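You operate a simulated robot arm through the tools that you are given. There is no shell and no other tool.

You are at the controls of a simulated two-armed robot. One attempt, no reset.

## Task
Test the white tube from the tube rack and stand it in the tray that the tester names.
Fine: tester dial on the tube's letter; tube in, then strip on; test button down two to four seconds; the other tubes stay in the tube rack. Set down upright: what you pick out.

It is judged by the outcome, as a careful person would: the job done as asked, and still so three seconds after it is handed in. It fails if anything else is knocked over, pushed out of place, dropped, spilled or broken.

## Robot
Two 7-joint arms with fingered hands on one trunk that stands fixed in place. Base frame: the origin is at the foot of the trunk, x ahead of it, y to its left, z up. Lengths are in m, angles in degrees, forces in N, time in s.
The left shoulder is at [0.044, 0.17, 1.146], the right one opposite. With the tool pointing down near the work surface each hand reaches from about 0.3 to 0.76 m from the base axis, measured 20 degrees to its own side. Payload 4 kg a hand.
Tool frame (each hand has its own): the origin (TCP) lies between the finger pads and is the grasp point; the fingertips stand 0.026 m ahead of it; z points along the fingers, y is the line along which they close. The gripper opens to 0.132 m; its body begins 0.073 m behind the TCP. The gripper is a hand of 4 fingers: y runs from the thumb to the fingers, the wrist lies at [0, 0, -0.224] in the tool frame, and closing takes about 1.5 s.
Orientation is that of the tool frame in the base frame, as a unit quaternion [x, y, z, w]. With the fingers straight down and closing along the base's y, the tool's x points along the base's -x, its y along +y and its z along -z.

## Interface
- The arms move only by the tool play_rows. It takes "left_motion", "right_motion" or both (then of equal length, played together; a hand with none holds still); each is a list of rows, each a list of 7 numbers: the shift along the base's x, y, z in m, then the turn, a rotation vector about the base's x, y, z in degrees, then the opening, from 0 (shut) to 1 (fully open). In form: [[tx, ty, tz, ax, ay, az, hand], ...]. A call has 1 to 20 rows; each row shifts and turns the commanded pose from where the row before left it. A row lasts 0.2 s, in which the tool goes at most 0.05 m and 8.6 degrees; a call with a longer step from one row to the next is refused whole, and so is a gripper value outside its range. A pose out of reach is approached as far as the arm can. The call stops where the force on the tool passes 40 N (or 10 N more than at its start, if that is more) or the arm is blocked; 0.2 s more then pass. The fingers move at their own pace (about 0.045 m/s each) and stop on an object; they squeeze with about 26 N. The grip force told is the motor's: it shows also when the fingers shut on nothing. Time passes only in rows, and 0.2 s behind the last, so rows that do not move let the fingers close. The reply holds the time, the measured pose of the TCP, the force on the tool along the base axes, the opening and the grip force, in the units named above and with some noise, with the torque about the TCP (base axes, N m) and any sound that the robot's microphone picked up.
- Cameras (640 x 400 px; columns grow to the right, rows downward): "scene" is now at [0.1275, 0.0405, 1.3421]; the picture's right is [0.43, -0.90, -0.00], its down [-0.33, -0.16, -0.93] and it looks along [0.84, 0.40, -0.37] (base axes); focal length 214 px, centre (320, 200). "left" rides on the left gripper at [-0.068, 0.002, -0.097] in its tool frame; the picture's right is [-0.03, -1.00, 0.00], its down [0.82, -0.02, -0.58] and it looks along [0.58, -0.01, 0.82] (tool axes); focal length 270 px, centre (320, 200). "right" rides on the right gripper at [0.068, 0.002, -0.097] in its tool frame; the picture's right is [-0.03, 1.00, 0.00], its down [-0.82, -0.02, -0.58] and it looks along [-0.58, -0.02, 0.82] (tool axes); focal length 270 px, centre (320, 200). There is no depth. A picture from a camera that has moved, and an enlarged one, comes with that camera's place and axes in the base frame and with its lens.
- capture(camera): a new picture of that camera. The clock stands still meanwhile.
- slide_trunk(by): moves the trunk up (or, below 0, down) by that many m; the arms and the scene camera ride with it, the base frame stays. It gives what a move gives, with no picture.
- preshape(shape, hand): the hand has 4 fingers and takes this shape, open, in about a second: jaw (thumb against the fingers, like two jaws); tri (thumb and two fingers); tip (a fingertip pinch); poke (one finger out to press); point (the index stretched); flat (the hand flat); cup (the hand cupped); fist (a fist). The gripper value then closes the fingers along that shape, each until it touches; the sizes above hold for jaw. It gives what a move gives, with no picture.
- pan_tilt(pan, tilt): turns the head with the scene camera to pan (to the left, within 86 degrees either way) and tilt (down, from -29 to 69), counted from straight ahead of the robot (the tilt from the chest, where the trunk bows). It gives what a move gives.
- enlarge(camera, box): a new picture of the part [left, top, right, bottom] of that camera's present view, enlarged. The clock stands still meanwhile.
- job_done(): hands the job in; it is judged then, once.

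Nothing tells you positions but the pictures and the camera data. Unless the task says otherwise, let go and move clear before handing in.

The tools are called as a command line: name --argument value ..., lists and objects as JSON in quotes. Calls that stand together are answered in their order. play_rows: Moves the arms, as the interface text tells. Its arguments: {"type":"object","properties":{"left_motion":{"type":"array","items":{"type":"array","items":{"type":"number"}}},"right_motion":{"type":"array","items":{"type":"array","items":{"type":"number"}}}},"required":[]} The other tools are called the same way: slide_trunk (by) moves the trunk up or down; preshape (shape, hand) gives the hand a shape; pan_tilt (pan, tilt) turns the head that bears the scene camera; capture (camera) takes a picture; enlarge (camera, box) takes an enlarged picture of a part of a camera's view; job_done () hands the job in.

At the start:

```text
t: 0.0
left_position: [0.3104, 0.3542, 1.3216]
left_ee_rot: [-0.001, 1.0, 0.0, 0.0]
left_wrist_force: [-0.5, -0.1, 0.4]
left_ft_torque: [-0.01, -0.02, 0.03]
left_finger_gap: 0.1317
left_grip_force: 0.1
left_shape: jaw
right_position: [0.4646, 0.0804, 1.24]
right_ee_rot: [-0.001, 1.0, 0.0, -0.001]
right_wrist_force: [0.1, 0.8, -1.0]
right_ft_torque: [-0.01, -0.01, -0.02]
right_finger_gap: 0.1321
right_grip_force: 0.0
right_shape: jaw
trunk travel left (down, up): [-0.375, 0.38]
head pan, tilt (commanded): [25.7, 21.8]
```

scene: 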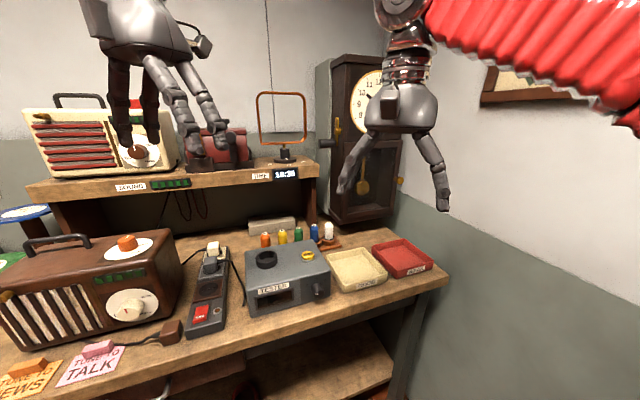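
right: 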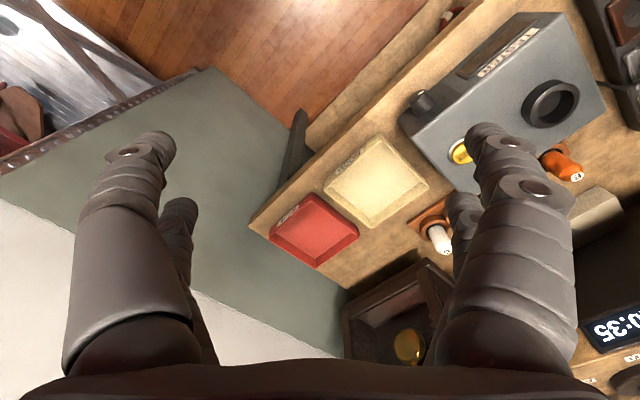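
left: 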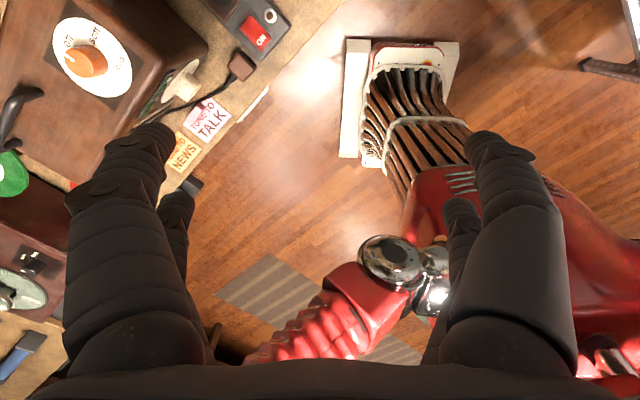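

I see a bench with a grey tester in the middle, a row of coloured tubes behind it with the white one at the right end, and a cream tray and a red tray to the right. First I'll take closer views to read the labels and locate everything.

enlarge --camera "scene" --box '[230, 210, 350, 310]'

enlarge --camera "scene" --box '[320, 215, 450, 300]'

enlarge --camera "right" --box '[380, 0, 640, 270]'

enlarge --camera "scene" --box '[170, 230, 350, 350]'

```text
4.00 times, centred on (290, 260) of scene
camera zoom: at [0.1275, 0.0405, 1.3421], right [0.43, -0.9, 0.0], down [-0.33, -0.16, -0.93], along [0.84, 0.4, -0.37], focal length 858 px, centre (440, -40)
```

zoom: 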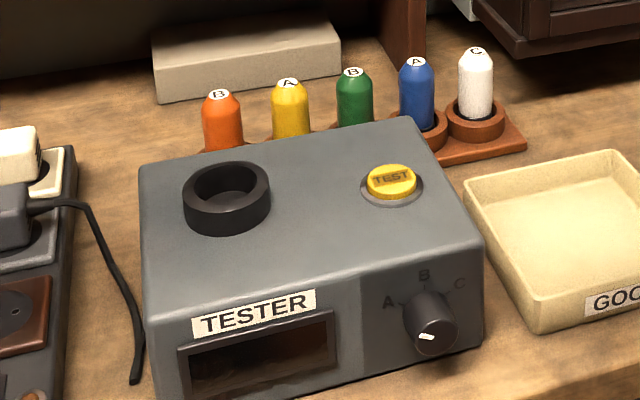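

```text
4.71 times, centred on (385, 258) of scene
camera zoom: at [0.1275, 0.0405, 1.3421], right [0.43, -0.9, 0.0], down [-0.33, -0.16, -0.93], along [0.84, 0.4, -0.37], focal length 1009 px, centre (14, -71)
```

zoom: 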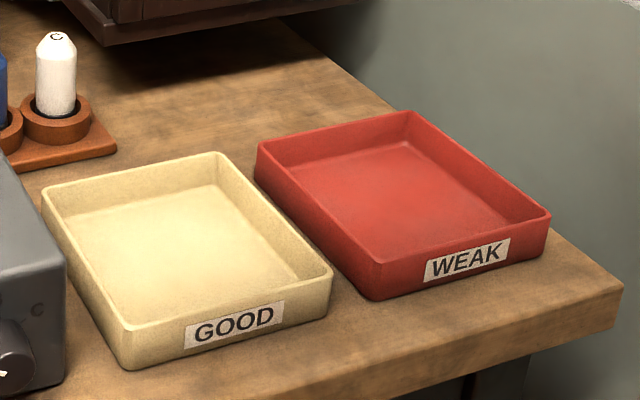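

```text
1.48 times, centred on (510, 135) of right
camera zoom: at [0.3962, 0.083, 1.3383], right [0.02, 1.0, 0.0], down [0.82, -0.02, 0.58], along [0.58, -0.01, -0.82], focal length 400 px, centre (38, 296)
```

zoom: 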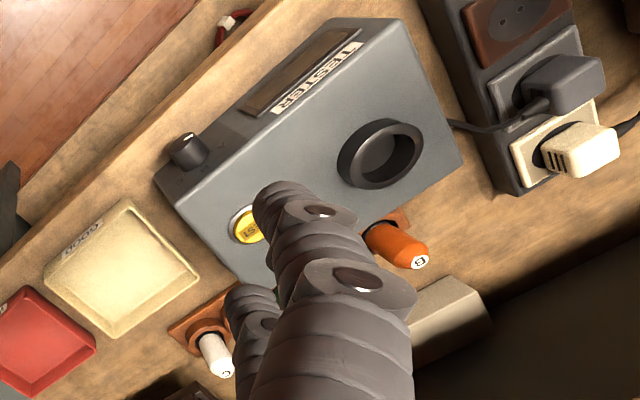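

```text
3.33 times, centred on (260, 290) of scene
camera zoom: at [0.1275, 0.0405, 1.3421], right [0.43, -0.9, 0.0], down [-0.33, -0.16, -0.93], along [0.84, 0.4, -0.37], focal length 715 px, centre (520, -100)
```

zoom: 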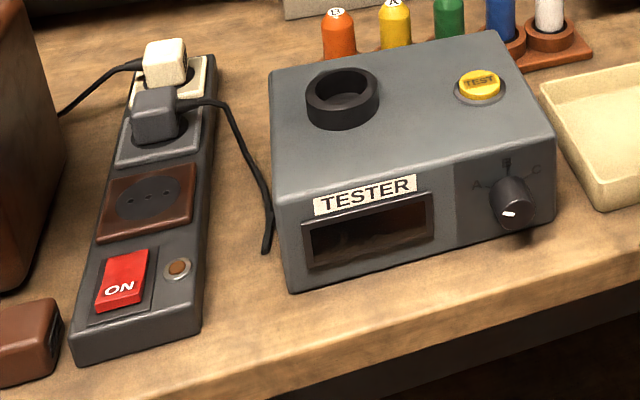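

The white tube carries the letter C and stands at the end of the rack. The trays are GOOD (cream) and WEAK (red), and the strip lamp looks dark. I'll zoom in on the knob, the strip and the cords before moving.

enlarge --camera "scene" --box '[304, 270, 344, 306]'

enlarge --camera "scene" --box '[180, 290, 240, 340]'

enlarge --camera "scene" --box '[240, 210, 350, 265]'

enlarge --camera "scene" --box '[100, 230, 260, 380]'

```text
11.11 times, centred on (324, 288) of scene
camera zoom: at [0.1275, 0.0405, 1.3421], right [0.43, -0.9, 0.0], down [-0.33, -0.16, -0.93], along [0.84, 0.4, -0.37], focal length 2383 px, centre (276, -778)
```

zoom: 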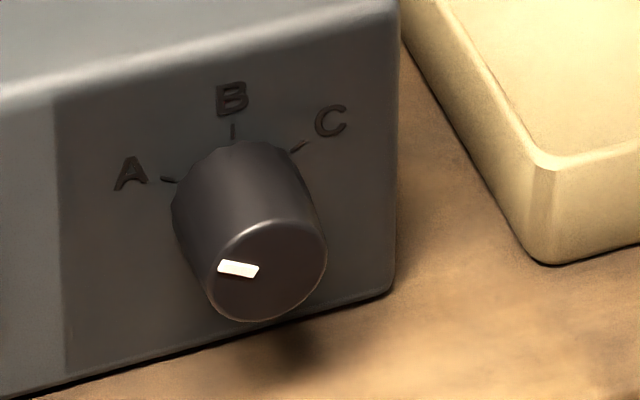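

```text
8.00 times, centred on (210, 315) of scene
camera zoom: at [0.1275, 0.0405, 1.3421], right [0.43, -0.9, 0.0], down [-0.33, -0.16, -0.93], along [0.84, 0.4, -0.37], focal length 1716 px, centre (1200, -720)
```

zoom: 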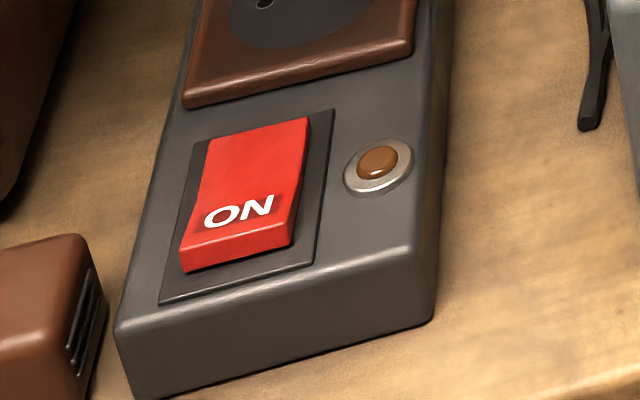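

```text
5.82 times, centred on (295, 238) of scene
camera zoom: at [0.1275, 0.0405, 1.3421], right [0.43, -0.9, 0.0], down [-0.33, -0.16, -0.93], along [0.84, 0.4, -0.37], focal length 1248 px, centre (466, -18)
```

zoom: 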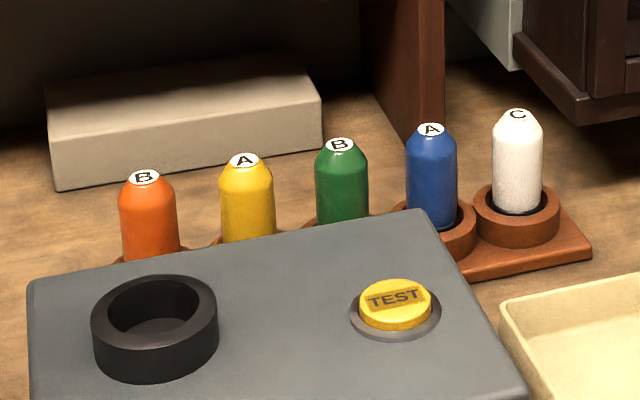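

```text
2.67 times, centred on (180, 305) of scene
camera zoom: at [0.1275, 0.0405, 1.3421], right [0.43, -0.9, 0.0], down [-0.33, -0.16, -0.93], along [0.84, 0.4, -0.37], focal length 572 px, centre (693, -80)
```

zoom: 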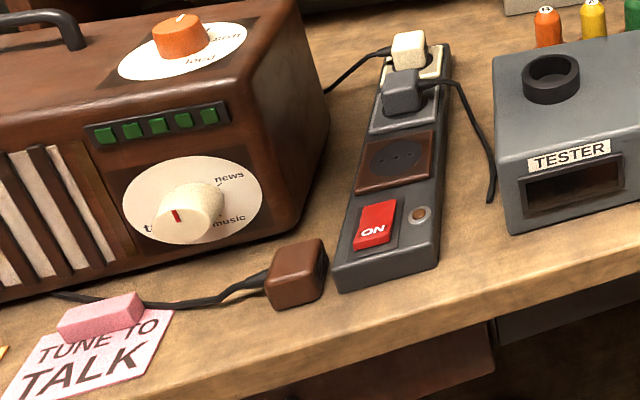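

The knob points at A, so it has to go to C. The strip is off: the lamp is dark and the ON end of the rocker is raised. I'll zoom the right hand's camera to triangulate the knob, tubes and tester more precisely.

enlarge --camera "right" --box '[390, 60, 480, 130]'

enlarge --camera "right" --box '[400, 0, 620, 140]'

enlarge --camera "right" --box '[240, 120, 480, 270]'

capture --camera "left"

```text
5.71 times, centred on (435, 95) of right
camera zoom: at [0.3962, 0.083, 1.3383], right [0.02, 1.0, 0.0], down [0.82, -0.02, 0.58], along [0.58, -0.01, -0.82], focal length 1544 px, centre (-337, 800)
```

zoom: 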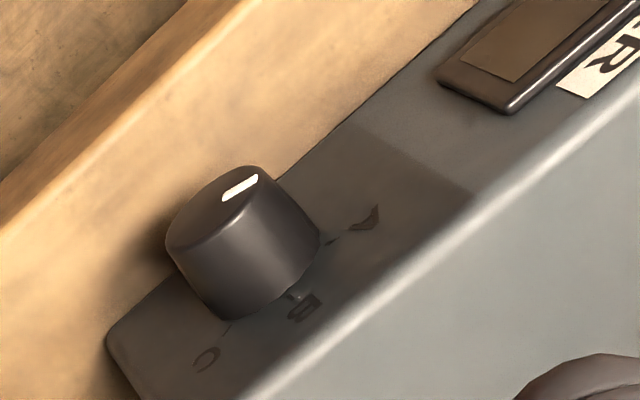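

```text
2.86 times, centred on (510, 70) of right
camera zoom: at [0.3962, 0.083, 1.3383], right [0.02, 1.0, 0.0], down [0.82, -0.02, 0.58], along [0.58, -0.01, -0.82], focal length 772 px, centre (-223, 571)
```

zoom: 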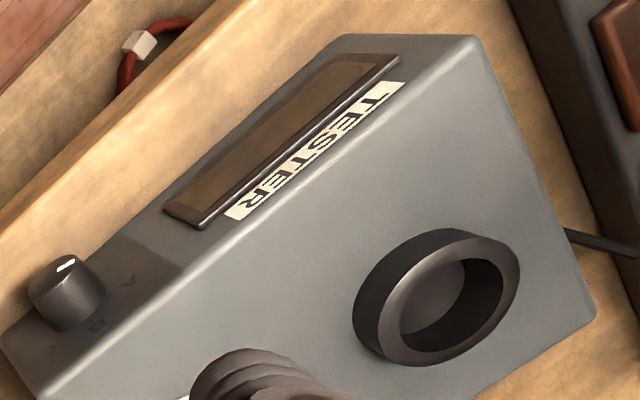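

```text
2.67 times, centred on (360, 195) of right
camera zoom: at [0.3962, 0.083, 1.3383], right [0.02, 1.0, 0.0], down [0.82, -0.02, 0.58], along [0.58, -0.01, -0.82], focal length 721 px, centre (213, 213)
```

zoom: 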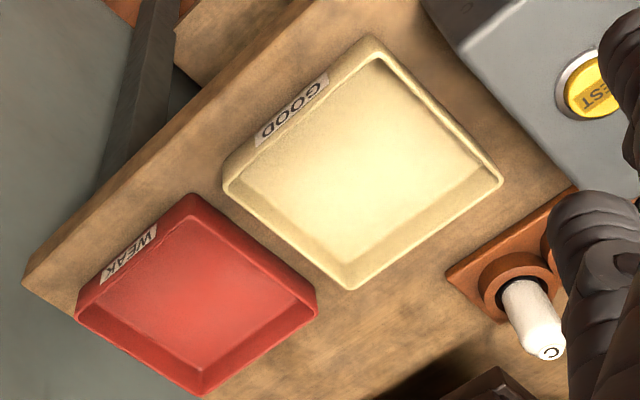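

```text
taken
camera left: at [0.3797, 0.3574, 1.4191], right [0.03, -1.0, 0.0], down [-0.82, -0.02, 0.58], along [-0.58, -0.02, -0.82], focal length 270 px, centre (320, 200)
```

left: 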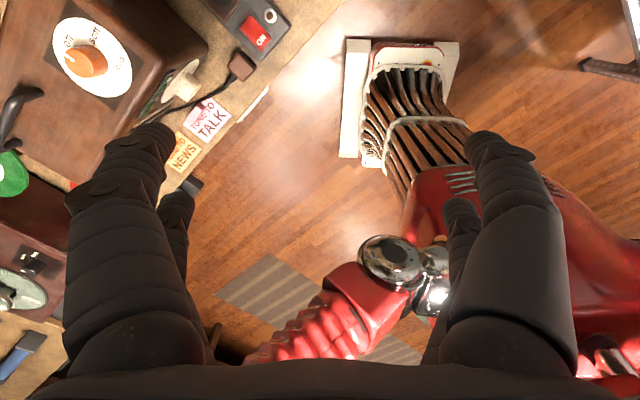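

The knob face is near (0.510, 0.228, 0.908), the bench top is at z≈0.865, the ring top near (0.51, 0.39, 0.973) and the white tube top near (0.77, 0.31, 0.973). Next I'll look closely at the hands to learn their size and finger layout.

enlarge --camera "scene" --box '[320, 0, 480, 220]'

enlarge --camera "scene" --box '[60, 0, 280, 180]'

preshape --shape "tip" --hand "left"

preshape --shape "tri" --hand "right"

capture --camera "scene"

capture --camera "left"

capture --camera "right"

```text
1.82 times, centred on (400, 110) of scene
camera zoom: at [0.1275, 0.0405, 1.3421], right [0.43, -0.9, 0.0], down [-0.33, -0.16, -0.93], along [0.84, 0.4, -0.37], focal length 390 px, centre (174, 364)
```

zoom: 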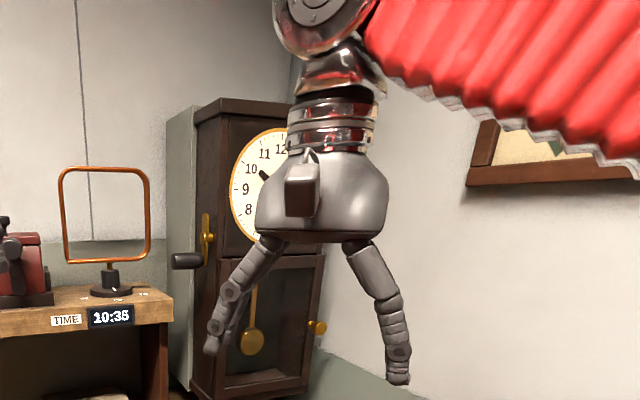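

```text
2.22 times, centred on (170, 90) of scene
camera zoom: at [0.1275, 0.0405, 1.3421], right [0.43, -0.9, 0.0], down [-0.33, -0.16, -0.93], along [0.84, 0.4, -0.37], focal length 477 px, centre (653, 444)
```

zoom: 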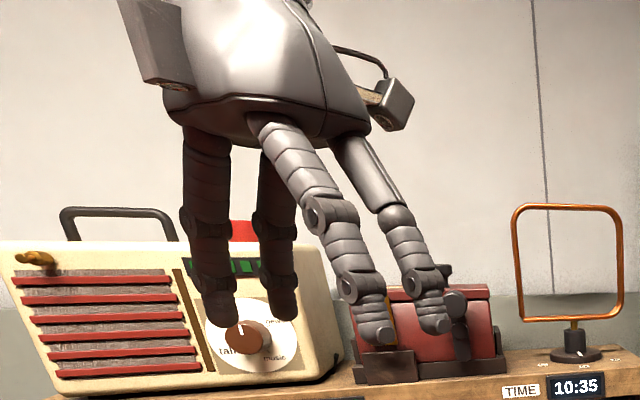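

```text
t: 0.9
left_position: [0.3095, 0.3532, 1.3226]
left_ee_rot: [-0.001, 1.0, 0.0, 0.0]
left_wrist_force: [0.3, 0.2, 0.5]
left_ft_torque: [-0.03, 0.0, 0.01]
left_finger_gap: 0.1319
left_grip_force: 0.0
left_shape: tip
right_position: [0.4636, 0.0807, 1.2412]
right_ee_rot: [-0.002, 1.0, 0.0, -0.001]
right_wrist_force: [0.1, 0.1, 0.2]
right_ft_torque: [0.03, 0.02, -0.02]
right_finger_gap: 0.1319
right_grip_force: 0.1
right_shape: jaw
trunk travel left (down, up): [-0.375, 0.38]
head pan, tilt (commanded): [25.7, 21.8]
```

```text
t: 1.8
left_position: [0.3102, 0.3548, 1.3226]
left_ee_rot: [-0.001, 1.0, 0.0, 0.0]
left_wrist_force: [0.0, -0.8, -0.2]
left_ft_torque: [-0.03, -0.01, 0.03]
left_finger_gap: 0.1318
left_grip_force: 0.2
left_shape: tip
right_position: [0.4644, 0.0797, 1.2415]
right_ee_rot: [-0.001, 1.0, 0.0, -0.002]
right_wrist_force: [0.5, 1.0, -0.4]
right_ft_torque: [0.02, 0.01, 0.01]
right_finger_gap: 0.1321
right_grip_force: 0.0
right_shape: tri
trunk travel left (down, up): [-0.375, 0.38]
head pan, tilt (commanded): [25.7, 21.8]
```

```text
taken
camera scene: at [0.1275, 0.0405, 1.3421], right [0.43, -0.9, 0.0], down [-0.33, -0.16, -0.93], along [0.84, 0.4, -0.37], focal length 214 px, centre (320, 200)
```

scene: 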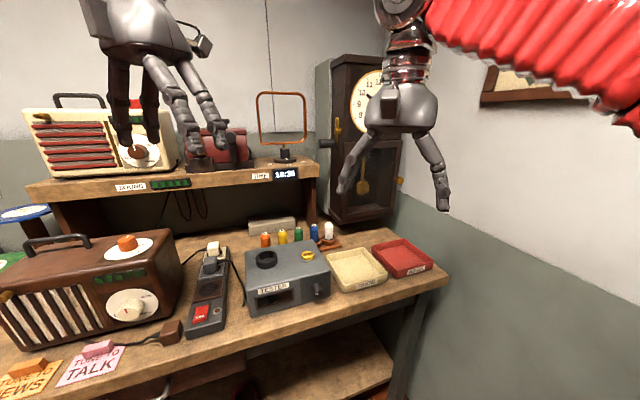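

```text
taken
camera left: at [0.3797, 0.3574, 1.4196], right [0.03, -1.0, 0.0], down [-0.82, -0.02, 0.58], along [-0.58, -0.02, -0.82], focal length 270 px, centre (320, 200)
```

left: 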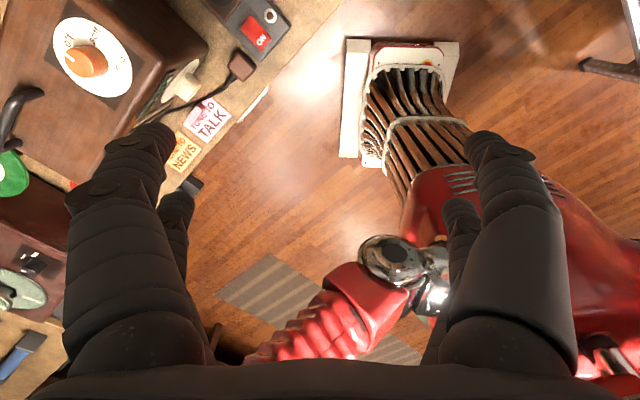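

```text
taken
camera right: at [0.3961, 0.083, 1.3387], right [0.02, 1.0, 0.0], down [0.82, -0.02, 0.58], along [0.58, -0.01, -0.82], focal length 270 px, centre (320, 200)
```

right: 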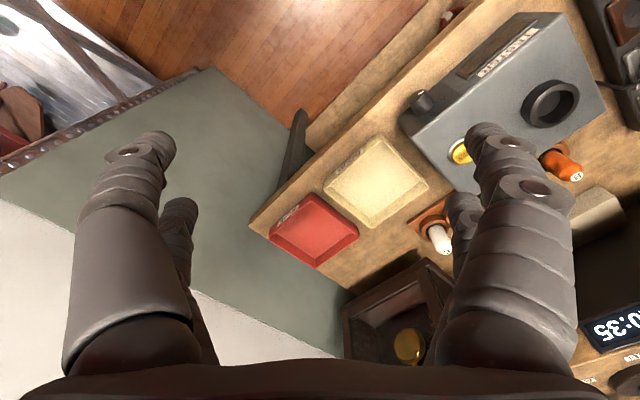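

The open hands look the same in every shape, so the differences probably only show when the fingers close. I'll close both hands part-way in the air, left in "tip" and right in "tri", and look.

play_rows --left_motion '[[0, 0, 0, 0, 0, 0, 0.2], [0, 0, 0, 0, 0, 0, 0.2], [0, 0, 0, 0, 0, 0, 0.2], [0, 0, 0, 0, 0, 0, 0.2], [0, 0, 0, 0, 0, 0, 0.2], [0, 0, 0, 0, 0, 0, 0.2], [0, 0, 0, 0, 0, 0, 0.2]]' --right_motion '[[0, 0, 0, 0, 0, 0, 0.2], [0, 0, 0, 0, 0, 0, 0.2], [0, 0, 0, 0, 0, 0, 0.2], [0, 0, 0, 0, 0, 0, 0.2], [0, 0, 0, 0, 0, 0, 0.2], [0, 0, 0, 0, 0, 0, 0.2], [0, 0, 0, 0, 0, 0, 0.2]]'

capture --camera "left"

capture --camera "right"

enlarge --camera "scene" --box '[60, 0, 280, 180]'

enlarge --camera "scene" --box '[320, 0, 480, 220]'

```text
t: 3.4
left_position: [0.3105, 0.3542, 1.3229]
left_ee_rot: [-0.001, 1.0, -0.001, 0.001]
left_wrist_force: [-0.2, 0.1, 0.9]
left_ft_torque: [0.02, 0.02, 0.02]
left_finger_gap: 0.0267
left_grip_force: 0.0
left_shape: tip
right_position: [0.4641, 0.0807, 1.2403]
right_ee_rot: [-0.001, 1.0, 0.0, -0.001]
right_wrist_force: [0.6, 0.4, 0.4]
right_ft_torque: [-0.02, -0.02, 0.0]
right_finger_gap: 0.0267
right_grip_force: 0.1
right_shape: tri
trunk travel left (down, up): [-0.375, 0.38]
head pan, tilt (commanded): [25.7, 21.8]
```

```text
taken
camera left: at [0.3797, 0.3574, 1.4196], right [0.03, -1.0, 0.0], down [-0.82, -0.02, 0.58], along [-0.58, -0.02, -0.82], focal length 270 px, centre (320, 200)
```

left: 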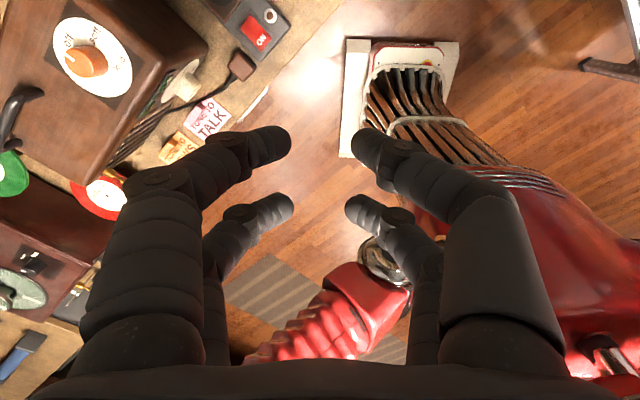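

```text
taken
camera right: at [0.3961, 0.083, 1.3387], right [0.02, 1.0, 0.0], down [0.82, -0.02, 0.58], along [0.58, -0.01, -0.82], focal length 270 px, centre (320, 200)
```

right: 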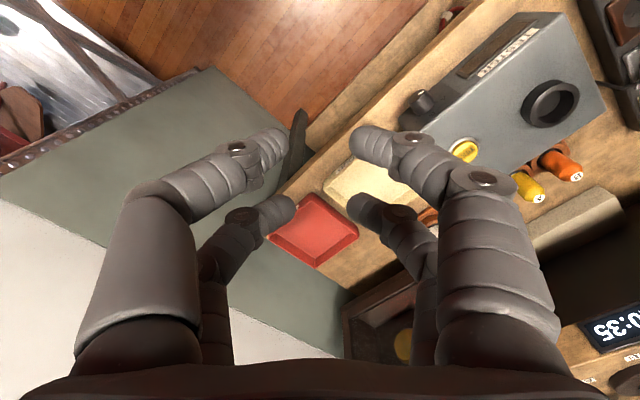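

```text
2.22 times, centred on (170, 90) of scene
camera zoom: at [0.1275, 0.0405, 1.3421], right [0.43, -0.9, 0.0], down [-0.33, -0.16, -0.93], along [0.84, 0.4, -0.37], focal length 477 px, centre (653, 444)
```

zoom: 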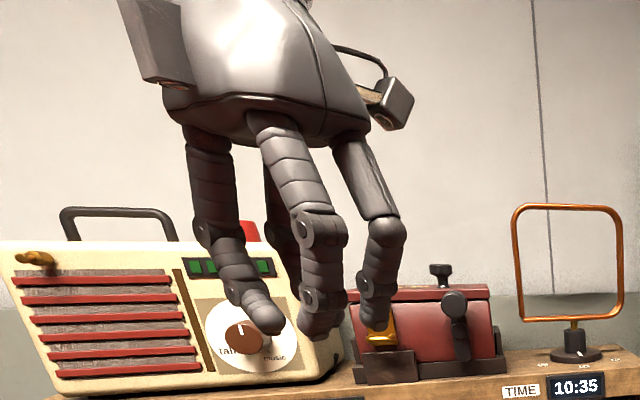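

```text
1.82 times, centred on (400, 110) of scene
camera zoom: at [0.1275, 0.0405, 1.3421], right [0.43, -0.9, 0.0], down [-0.33, -0.16, -0.93], along [0.84, 0.4, -0.37], focal length 390 px, centre (174, 364)
```

zoom: 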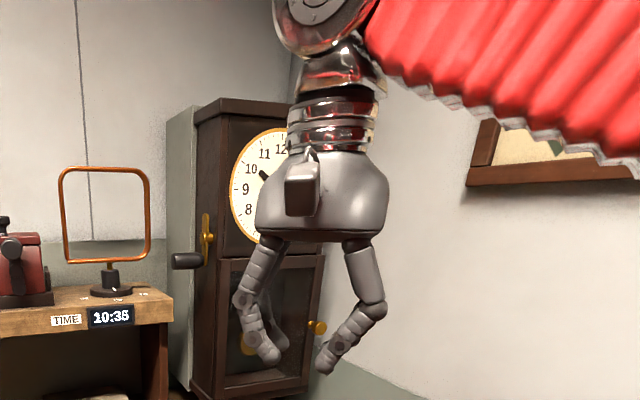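

Each hand has two digits on each side, about 0.04 m apart, so a 0.03 m tube nests between them. Now I'll look at the "poke" and "point" shapes, which I may want for the button and the strip switch.

preshape --shape "poke" --hand "left"

preshape --shape "point" --hand "right"

capture --camera "left"

capture --camera "right"

enlarge --camera "scene" --box '[60, 0, 280, 180]'

enlarge --camera "scene" --box '[320, 0, 480, 220]'

```text
t: 4.3
left_position: [0.3111, 0.3539, 1.3219]
left_ee_rot: [-0.001, 1.0, 0.0, 0.0]
left_wrist_force: [0.9, -0.6, -0.5]
left_ft_torque: [0.0, -0.02, 0.01]
left_finger_gap: 0.0003
left_grip_force: 0.1
left_shape: poke
right_position: [0.4639, 0.0803, 1.2418]
right_ee_rot: [-0.001, 1.0, 0.0, 0.0]
right_wrist_force: [0.1, -0.5, 0.0]
right_ft_torque: [-0.01, 0.0, -0.01]
right_finger_gap: 0.0267
right_grip_force: 0.3
right_shape: tri
trunk travel left (down, up): [-0.375, 0.38]
head pan, tilt (commanded): [25.7, 21.8]
```

```text
t: 5.2
left_position: [0.3113, 0.3535, 1.3231]
left_ee_rot: [-0.001, 1.0, 0.0, -0.001]
left_wrist_force: [0.5, 0.7, 0.6]
left_ft_torque: [0.01, 0.0, 0.0]
left_finger_gap: 0.0001
left_grip_force: 0.1
left_shape: poke
right_position: [0.464, 0.0807, 1.2403]
right_ee_rot: [-0.001, 1.0, 0.0, -0.001]
right_wrist_force: [0.4, -1.0, -1.3]
right_ft_torque: [0.02, -0.02, 0.0]
right_finger_gap: 0.0
right_grip_force: 0.2
right_shape: point
trunk travel left (down, up): [-0.375, 0.38]
head pan, tilt (commanded): [25.7, 21.8]
```

```text
taken
camera left: at [0.3797, 0.3574, 1.4196], right [0.03, -1.0, 0.0], down [-0.82, -0.02, 0.58], along [-0.58, -0.02, -0.82], focal length 270 px, centre (320, 200)
```

left: 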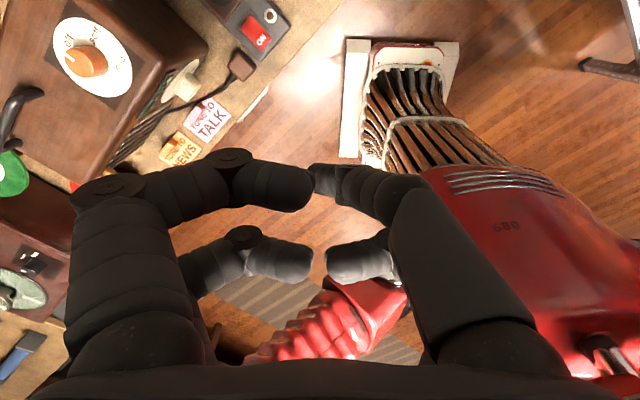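

```text
taken
camera right: at [0.3961, 0.083, 1.3387], right [0.02, 1.0, 0.0], down [0.82, -0.02, 0.58], along [0.58, -0.01, -0.82], focal length 270 px, centre (320, 200)
```

right: 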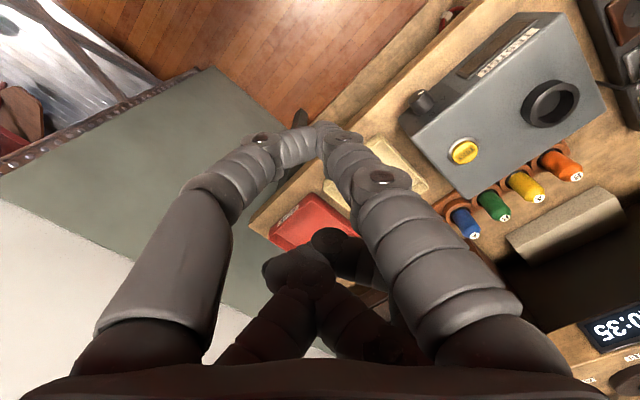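

```text
2.22 times, centred on (170, 90) of scene
camera zoom: at [0.1275, 0.0405, 1.3421], right [0.43, -0.9, 0.0], down [-0.33, -0.16, -0.93], along [0.84, 0.4, -0.37], focal length 477 px, centre (653, 444)
```

zoom: 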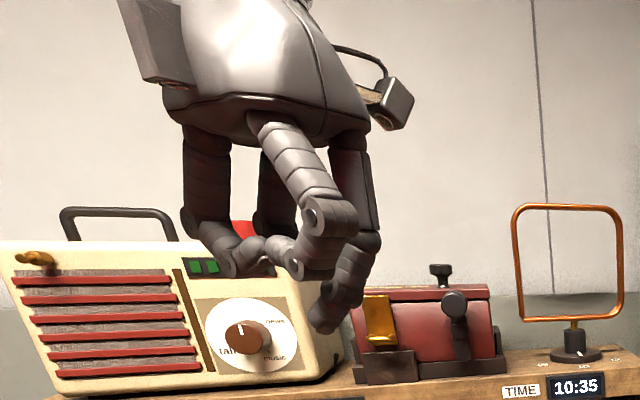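

```text
1.82 times, centred on (400, 110) of scene
camera zoom: at [0.1275, 0.0405, 1.3421], right [0.43, -0.9, 0.0], down [-0.33, -0.16, -0.93], along [0.84, 0.4, -0.37], focal length 390 px, centre (174, 364)
```

zoom: 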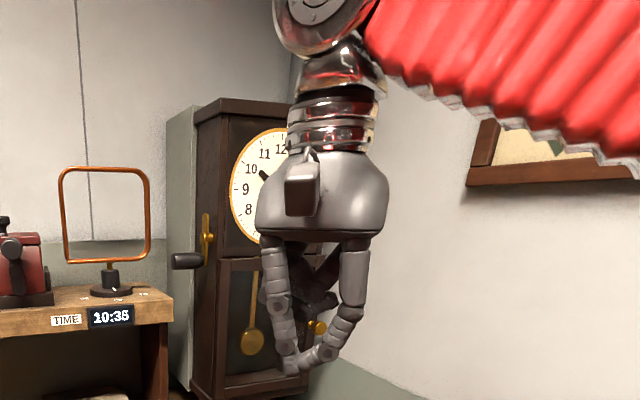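

In "point", one pair of digits meets as a pressing tip and the other pair folds away, which suits the button and the switch. Next I'll set the right hand to jaw and bring it in front of the knob, pitched down about 35°.

preshape --shape "jaw" --hand "right"

play_rows --right_motion '[[-0.001, 0.007, -0.02, 0, 0, 7.5, 0.5], [-0.001, 0.007, -0.02, 0, 0, 7.5, 0.5], [-0.001, 0.007, -0.02, 0, 0, 7.5, 0.5], [-0.001, 0.007, -0.02, 0, 0, 7.5, 0.5], [-0.001, 0.007, -0.02, 0, 0, 7.5, 0.5], [-0.001, 0.007, -0.02, 0, 0, 7.5, 0.5], [-0.001, 0.007, -0.02, 5.557, -5.557, 0, 0.5], [-0.001, 0.007, -0.02, 5.557, -5.557, 0, 0.5], [-0.001, 0.007, -0.02, 5.557, -5.557, 0, 0.5], [-0.001, 0.007, -0.02, 5.557, -5.557, 0, 0.5], [-0.001, 0.007, -0.02, 5.557, -5.557, 0, 0.5], [-0.001, 0.007, -0.02, 5.557, -5.557, 0, 0.5], [0, 0.006, -0.02, 5.557, -5.557, 0, 0.5], [0, 0, 0, 0, 0, 0, 0.5]]'

capture --camera "right"

capture --camera "scene"

```text
t: 6.1
left_position: [0.311, 0.354, 1.3221]
left_ee_rot: [-0.001, 1.0, 0.0, 0.0]
left_wrist_force: [0.0, -1.1, -0.7]
left_ft_torque: [0.0, -0.02, 0.0]
left_finger_gap: 0.0001
left_grip_force: 0.1
left_shape: poke
right_position: [0.4647, 0.0797, 1.2415]
right_ee_rot: [-0.001, 1.0, 0.001, -0.001]
right_wrist_force: [0.3, -0.1, 0.6]
right_ft_torque: [0.06, 0.01, 0.05]
right_finger_gap: 0.1317
right_grip_force: 0.1
right_shape: jaw
trunk travel left (down, up): [-0.375, 0.38]
head pan, tilt (commanded): [25.7, 21.8]
```

```text
t: 9.1
left_position: [0.3108, 0.3535, 1.3226]
left_ee_rot: [-0.002, 1.0, 0.0, 0.0]
left_wrist_force: [-0.3, 0.0, 0.7]
left_ft_torque: [0.05, 0.03, -0.01]
left_finger_gap: 0.0
left_grip_force: 0.0
left_shape: poke
right_position: [0.4535, 0.17, 0.982]
right_ee_rot: [-0.34, 0.819, 0.178, 0.427]
right_wrist_force: [-0.1, -0.5, -0.9]
right_ft_torque: [0.0, -0.02, -0.01]
right_finger_gap: 0.0665
right_grip_force: 0.0
right_shape: jaw
trunk travel left (down, up): [-0.375, 0.38]
head pan, tilt (commanded): [25.7, 21.8]
```

```text
taken
camera right: at [0.3678, 0.0892, 0.9818], right [-0.7, 0.72, 0.02], down [0.01, -0.02, 1.0], along [0.72, 0.7, 0.01], focal length 270 px, centre (320, 200)
```

right: 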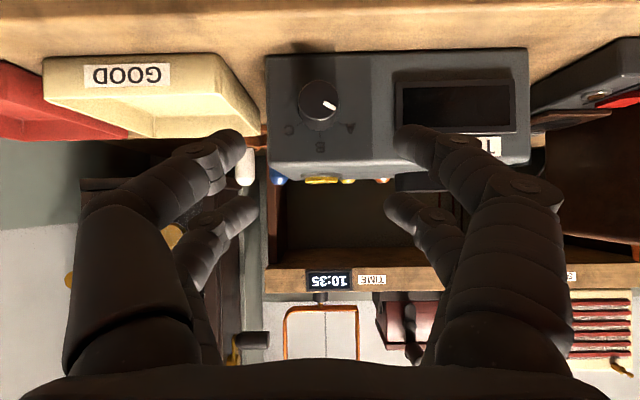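

```text
taken
camera scene: at [0.1274, 0.0406, 1.3422], right [0.43, -0.9, 0.0], down [-0.33, -0.16, -0.93], along [0.84, 0.4, -0.37], focal length 214 px, centre (320, 200)
```

scene: 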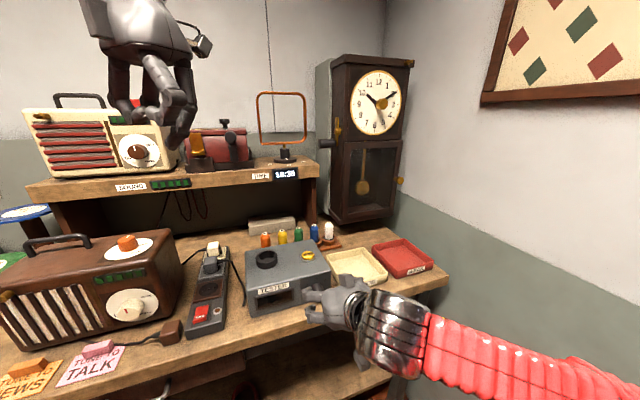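

The arm took the pose well, and the right camera now faces the tester panel squarely, upside down. I'll zoom in on the knob for its angles and position.

enlarge --camera "right" --box '[260, 50, 400, 170]'

enlarge --camera "right" --box '[220, 30, 560, 200]'

enlarge --camera "scene" --box '[240, 240, 400, 370]'

```text
3.33 times, centred on (330, 110) of right
camera zoom: at [0.3678, 0.0892, 0.9818], right [-0.7, 0.72, 0.02], down [0.01, -0.02, 1.0], along [0.72, 0.7, 0.01], focal length 901 px, centre (287, 500)
```

zoom: 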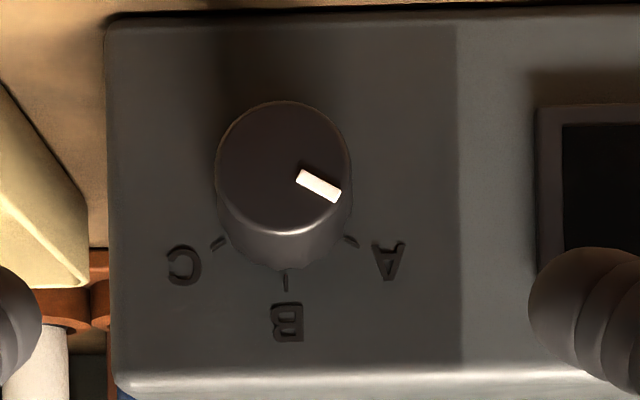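

```text
1.88 times, centred on (390, 115) of right
camera zoom: at [0.3678, 0.0892, 0.9818], right [-0.7, 0.72, 0.02], down [0.01, -0.02, 1.0], along [0.72, 0.7, 0.01], focal length 509 px, centre (188, 360)
```

zoom: 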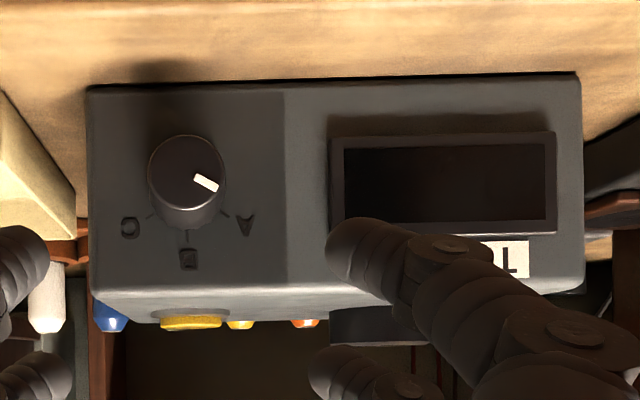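

```text
3.08 times, centred on (320, 305) of scene
camera zoom: at [0.1274, 0.0406, 1.3422], right [0.43, -0.9, 0.0], down [-0.33, -0.16, -0.93], along [0.84, 0.4, -0.37], focal length 660 px, centre (320, -123)
```

zoom: 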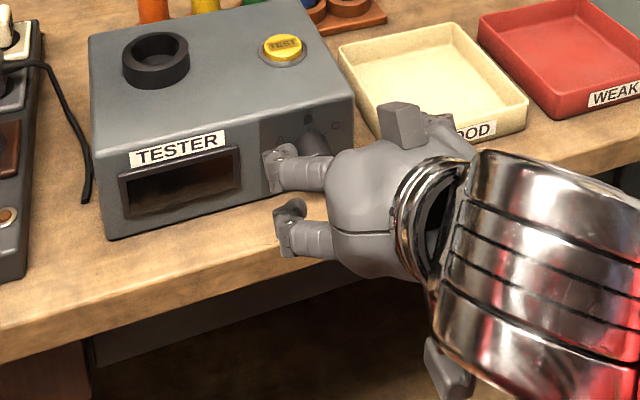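

The dial marks are 60° apart with B at the top, so A to C is 120° clockwise. The knob face centre is about (0.508, 0.227, 0.910) and the knob is about 0.029 m wide and 0.024 m long. I'll steepen the hand, roll it to the start angle and hover in front of the knob.

play_rows --right_motion '[[0, 0, 0, -5.591, 5.724, 0, 0.32], [0, 0, 0, -5.591, 5.724, 0, 0.32], [0, 0, 0, -5.591, 5.724, 0, 0.32], [0, 0, 0, -5.591, 5.724, 0, 0.32], [0, 0, 0, -5.591, 5.724, 0, 0.32], [0.002, 0.004, -0.01, -4.77, -4.66, 0, 0.32], [0.002, 0.004, -0.01, -4.77, -4.66, 0, 0.32], [0.003, 0.006, -0.01, -4.77, -4.66, 0, 0.32], [0, 0, 0, 0, 0, 0, 0.32]]'

capture --camera "right"

enlarge --camera "scene" --box '[240, 220, 400, 350]'

```text
t: 11.1
left_position: [0.3102, 0.354, 1.3241]
left_ee_rot: [-0.001, 1.0, -0.001, 0.0]
left_wrist_force: [-0.6, 0.0, 1.6]
left_ft_torque: [0.01, -0.01, 0.0]
left_finger_gap: 0.0
left_grip_force: 0.0
left_shape: poke
right_position: [0.4593, 0.1832, 0.9513]
right_ee_rot: [-0.394, 0.895, -0.107, 0.181]
right_wrist_force: [-0.3, 0.1, -0.1]
right_ft_torque: [0.01, -0.03, -0.03]
right_finger_gap: 0.0427
right_grip_force: 0.1
right_shape: jaw
trunk travel left (down, up): [-0.375, 0.38]
head pan, tilt (commanded): [25.7, 21.8]
```

```text
taken
camera right: at [0.3762, 0.1399, 1.0224], right [-0.65, 0.69, -0.33], down [0.29, 0.62, 0.73], along [0.7, 0.38, -0.6], focal length 270 px, centre (320, 200)
```

right: 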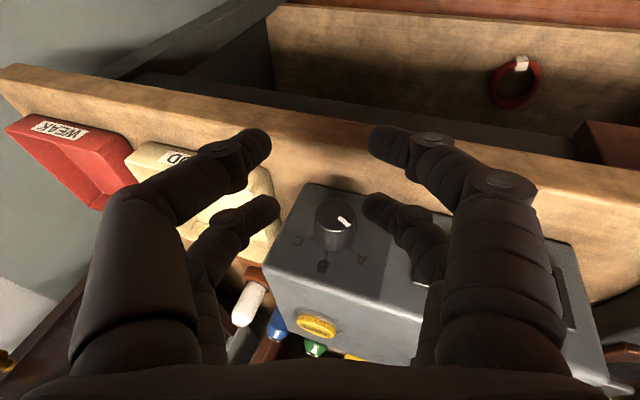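

```text
3.08 times, centred on (320, 285) of scene
camera zoom: at [0.1277, 0.0402, 1.3421], right [0.43, -0.9, 0.0], down [-0.33, -0.16, -0.93], along [0.84, 0.4, -0.37], focal length 660 px, centre (320, -62)
```

zoom: 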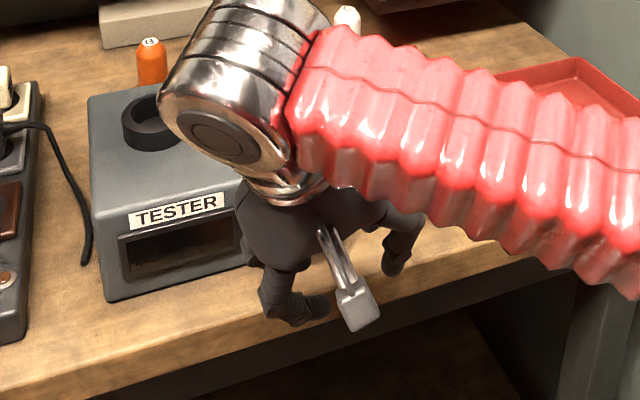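

The hand is oriented correctly and the knob lies between the far pair of digits. I'll lower to knob height and move in most of the way, then check the view.

play_rows --right_motion '[[0.0005, 0.0005, -0.0175, 0, 0, 0, 0.3], [0.0006, 0.0004, -0.0172, 0, 0, 0, 0.3], [0.007, 0.0069, 0, 0, 0, 0, 0.3], [0.007, 0.0069, 0, 0, 0, 0, 0.3], [0.007, 0.0069, 0, 0, 0, 0, 0.3], [0, 0, 0, 0, 0, 0, 0.3]]'

capture --camera "right"

enlarge --camera "right" --box '[220, 130, 430, 290]'

```text
t: 12.5
left_position: [0.3113, 0.3534, 1.3212]
left_ee_rot: [-0.001, 1.0, 0.001, 0.0]
left_wrist_force: [0.4, 0.2, 0.0]
left_ft_torque: [-0.01, 0.0, -0.04]
left_finger_gap: 0.0
left_grip_force: 0.0
left_shape: poke
right_position: [0.4802, 0.2044, 0.916]
right_ee_rot: [-0.394, 0.895, -0.107, 0.182]
right_wrist_force: [-0.9, 0.8, -1.0]
right_ft_torque: [0.0, 0.0, -0.06]
right_finger_gap: 0.0399
right_grip_force: 0.1
right_shape: jaw
trunk travel left (down, up): [-0.375, 0.38]
head pan, tilt (commanded): [25.7, 21.8]
```

```text
taken
camera right: at [0.3979, 0.1613, 0.9879], right [-0.65, 0.69, -0.33], down [0.29, 0.62, 0.73], along [0.7, 0.38, -0.6], focal length 270 px, centre (320, 200)
```

right: 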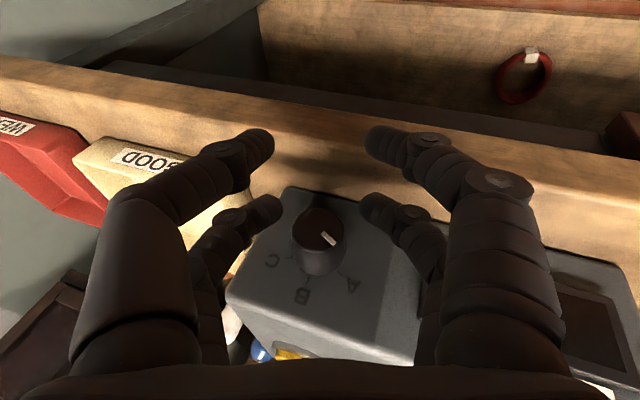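

```text
2.50 times, centred on (325, 210) of right
camera zoom: at [0.3979, 0.1613, 0.9879], right [-0.65, 0.69, -0.33], down [0.29, 0.62, 0.73], along [0.7, 0.38, -0.6], focal length 676 px, centre (308, 175)
```

zoom: 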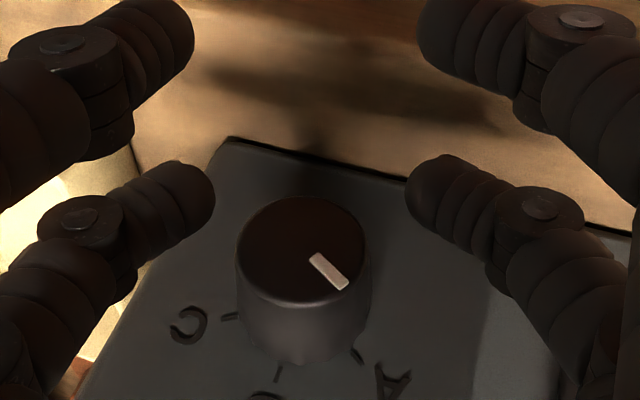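

The far fingertips straddle the knob but still stop short of it. I'll move in the remaining 0.02 m and up slightly, then recheck.

play_rows --right_motion '[[0.0045, 0.0048, 0.0025, 0, 0, 0, 0.3], [0.0048, 0.005, 0.0025, 0, 0, 0, 0.3], [0.0048, 0.005, 0, 0, 0, 0, 0.3], [0, 0, 0, 0, 0, 0, 0.3]]'

enlarge --camera "right" --box '[220, 130, 430, 290]'

enlarge --camera "scene" --box '[270, 240, 380, 330]'

```text
t: 13.5
left_position: [0.311, 0.3552, 1.3219]
left_ee_rot: [0.0, 1.0, 0.0, 0.0]
left_wrist_force: [0.6, 0.2, -0.4]
left_ft_torque: [0.0, 0.02, 0.01]
left_finger_gap: 0.0
left_grip_force: 0.1
left_shape: poke
right_position: [0.496, 0.2201, 0.9222]
right_ee_rot: [-0.394, 0.895, -0.108, 0.181]
right_wrist_force: [-0.2, -0.9, -0.1]
right_ft_torque: [0.03, -0.01, -0.03]
right_finger_gap: 0.04
right_grip_force: 0.1
right_shape: jaw
trunk travel left (down, up): [-0.375, 0.38]
head pan, tilt (commanded): [25.7, 21.8]
```

```text
2.50 times, centred on (325, 210) of right
camera zoom: at [0.4122, 0.1769, 0.9928], right [-0.65, 0.69, -0.33], down [0.29, 0.62, 0.73], along [0.7, 0.38, -0.6], focal length 676 px, centre (308, 175)
```

zoom: 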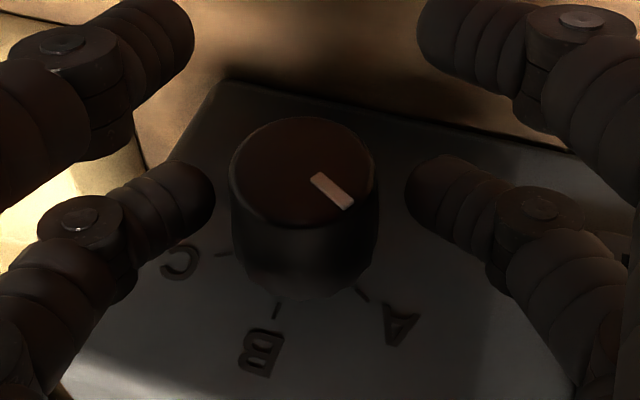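

```text
4.44 times, centred on (325, 285) of scene
camera zoom: at [0.1275, 0.0404, 1.3421], right [0.43, -0.9, 0.0], down [-0.33, -0.16, -0.93], along [0.84, 0.4, -0.37], focal length 953 px, centre (298, -178)
```

zoom: 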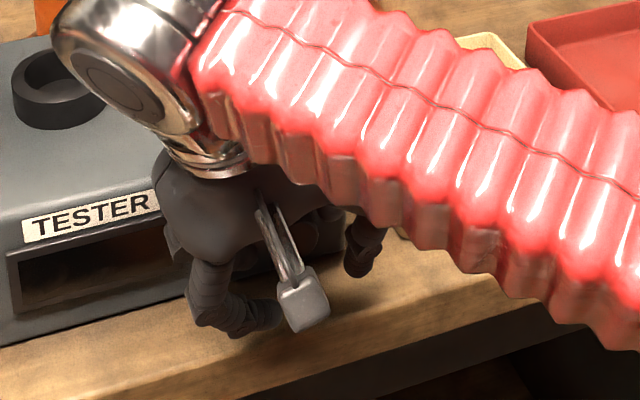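

The knob sits centred between the far fingertips, so I'll close on it.

play_rows --right_motion '[[0, 0, 0, 0, 0, 0, 0.1], [0, 0, 0, 0, 0, 0, 0.1], [0, 0, 0, 0, 0, 0, 0.1], [0, 0, 0, 0, 0, 0, 0.1], [0, 0, 0, 0, 0, 0, 0.1]]'

enlarge --camera "right" --box '[220, 130, 430, 290]'

```text
t: 14.7
left_position: [0.3112, 0.3541, 1.3233]
left_ee_rot: [-0.001, 1.0, 0.0, 0.0]
left_wrist_force: [-0.1, -0.6, -0.5]
left_ft_torque: [0.01, 0.01, 0.0]
left_finger_gap: 0.0
left_grip_force: 0.1
left_shape: poke
right_position: [0.4954, 0.2207, 0.921]
right_ee_rot: [-0.394, 0.895, -0.107, 0.182]
right_wrist_force: [1.0, -1.0, 3.6]
right_ft_torque: [0.01, -0.08, 0.0]
right_finger_gap: 0.0153
right_grip_force: 0.0
right_shape: jaw
trunk travel left (down, up): [-0.375, 0.38]
head pan, tilt (commanded): [25.7, 21.8]
```

```text
2.50 times, centred on (325, 210) of right
camera zoom: at [0.412, 0.1768, 0.993], right [-0.65, 0.69, -0.33], down [0.29, 0.62, 0.73], along [0.7, 0.38, -0.6], focal length 676 px, centre (308, 175)
```

zoom: 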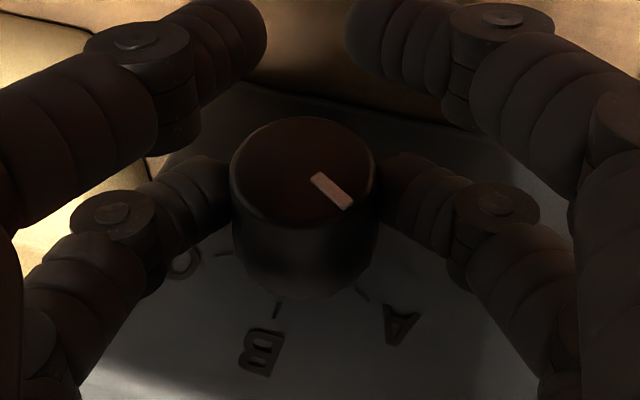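

The far pair touches the knob on both sides. I'll squeeze fully and swing about the knob axis, half the stroke first, then check.

play_rows --right_motion '[[0, 0, 0, 0, 0, 0, 0], [0, 0, 0, 0, 0, 0, 0], [0, 0, 0, 0, 0, 0, 0], [0.00104, -0.00107, 0.00043, 5.366, 5.242, 0, 0], [0.00106, -0.00109, 0.00024, 5.366, 5.242, 0, 0], [0.00108, -0.0011, 3e-05, 5.366, 5.242, 0, 0], [0.00108, -0.0011, -0.00017, 5.366, 5.242, 0, 0], [0, 0, 0, 0, 0, 0, 0]]'

enlarge --camera "right" --box '[220, 130, 430, 290]'

```text
t: 16.5
left_position: [0.3117, 0.3549, 1.3238]
left_ee_rot: [-0.001, 1.0, -0.001, 0.0]
left_wrist_force: [0.8, -0.2, 0.3]
left_ft_torque: [0.02, 0.01, 0.01]
left_finger_gap: 0.0001
left_grip_force: 0.0
left_shape: poke
right_position: [0.5006, 0.2156, 0.9221]
right_ee_rot: [-0.366, 0.917, 0.134, 0.086]
right_wrist_force: [-1.8, 0.6, -4.0]
right_ft_torque: [-0.03, 0.09, 0.04]
right_finger_gap: 0.0001
right_grip_force: 26.7
right_shape: jaw
trunk travel left (down, up): [-0.375, 0.38]
head pan, tilt (commanded): [25.7, 21.8]
```

```text
2.50 times, centred on (325, 210) of right
camera zoom: at [0.4438, 0.1445, 0.9969], right [-0.68, 0.71, 0.19], down [0.57, 0.34, 0.75], along [0.47, 0.62, -0.63], focal length 676 px, centre (308, 175)
```

zoom: 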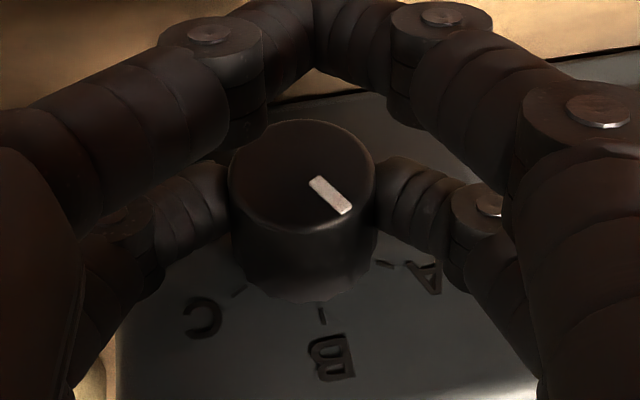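

The knob turns with the hand, so I'll continue the stroke to about +40°.

play_rows --right_motion '[[0.00105, -0.00107, -0.00037, 5.366, 5.242, 0, 0], [0.00101, -0.00103, -0.00056, 5.366, 5.242, 0, 0], [0.00094, -0.00097, -0.00074, 5.366, 5.242, 0, 0], [0.00087, -0.00089, -0.00091, 5.366, 5.242, 0, 0], [0, 0, 0, 0, 0, 0, 0]]'

capture --camera "right"

enlarge --camera "scene" --box '[250, 220, 410, 350]'

```text
t: 17.7
left_position: [0.3114, 0.3546, 1.3219]
left_ee_rot: [-0.001, 1.0, 0.0, 0.001]
left_wrist_force: [-0.1, -0.7, 0.2]
left_ft_torque: [0.02, 0.0, -0.01]
left_finger_gap: 0.0
left_grip_force: 0.1
left_shape: poke
right_position: [0.5036, 0.2121, 0.9191]
right_ee_rot: [-0.312, 0.877, 0.365, -0.015]
right_wrist_force: [-0.5, 0.3, -2.4]
right_ft_torque: [-0.04, 0.03, 0.03]
right_finger_gap: 0.0
right_grip_force: 25.8
right_shape: jaw
trunk travel left (down, up): [-0.375, 0.38]
head pan, tilt (commanded): [25.7, 21.8]
```

```text
taken
camera right: at [0.4725, 0.1151, 0.9783], right [-0.52, 0.55, 0.66], down [0.81, 0.08, 0.58], along [0.26, 0.83, -0.49], focal length 270 px, centre (320, 200)
```

right: 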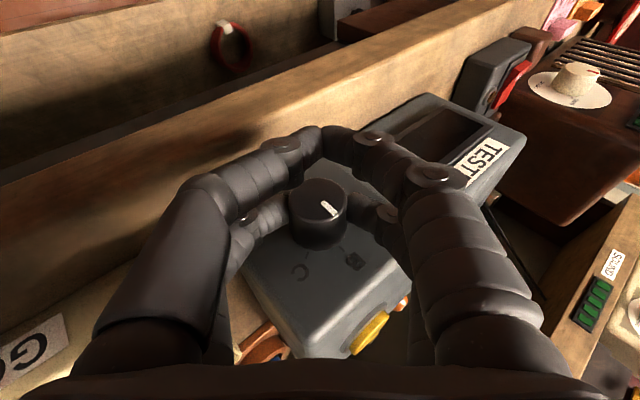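

```text
3.08 times, centred on (330, 285) of scene
camera zoom: at [0.1275, 0.0405, 1.3421], right [0.43, -0.9, 0.0], down [-0.33, -0.16, -0.93], along [0.84, 0.4, -0.37], focal length 660 px, centre (289, -62)
```

zoom: 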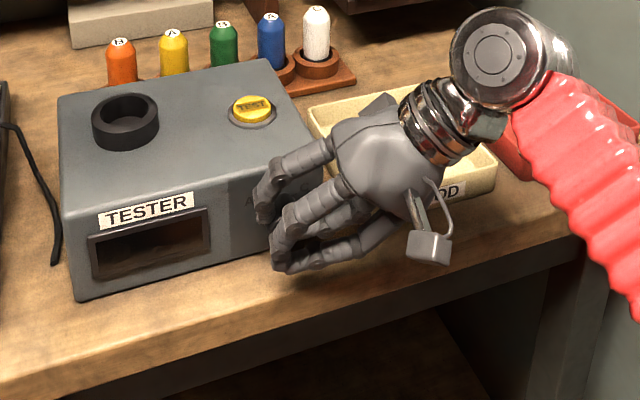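

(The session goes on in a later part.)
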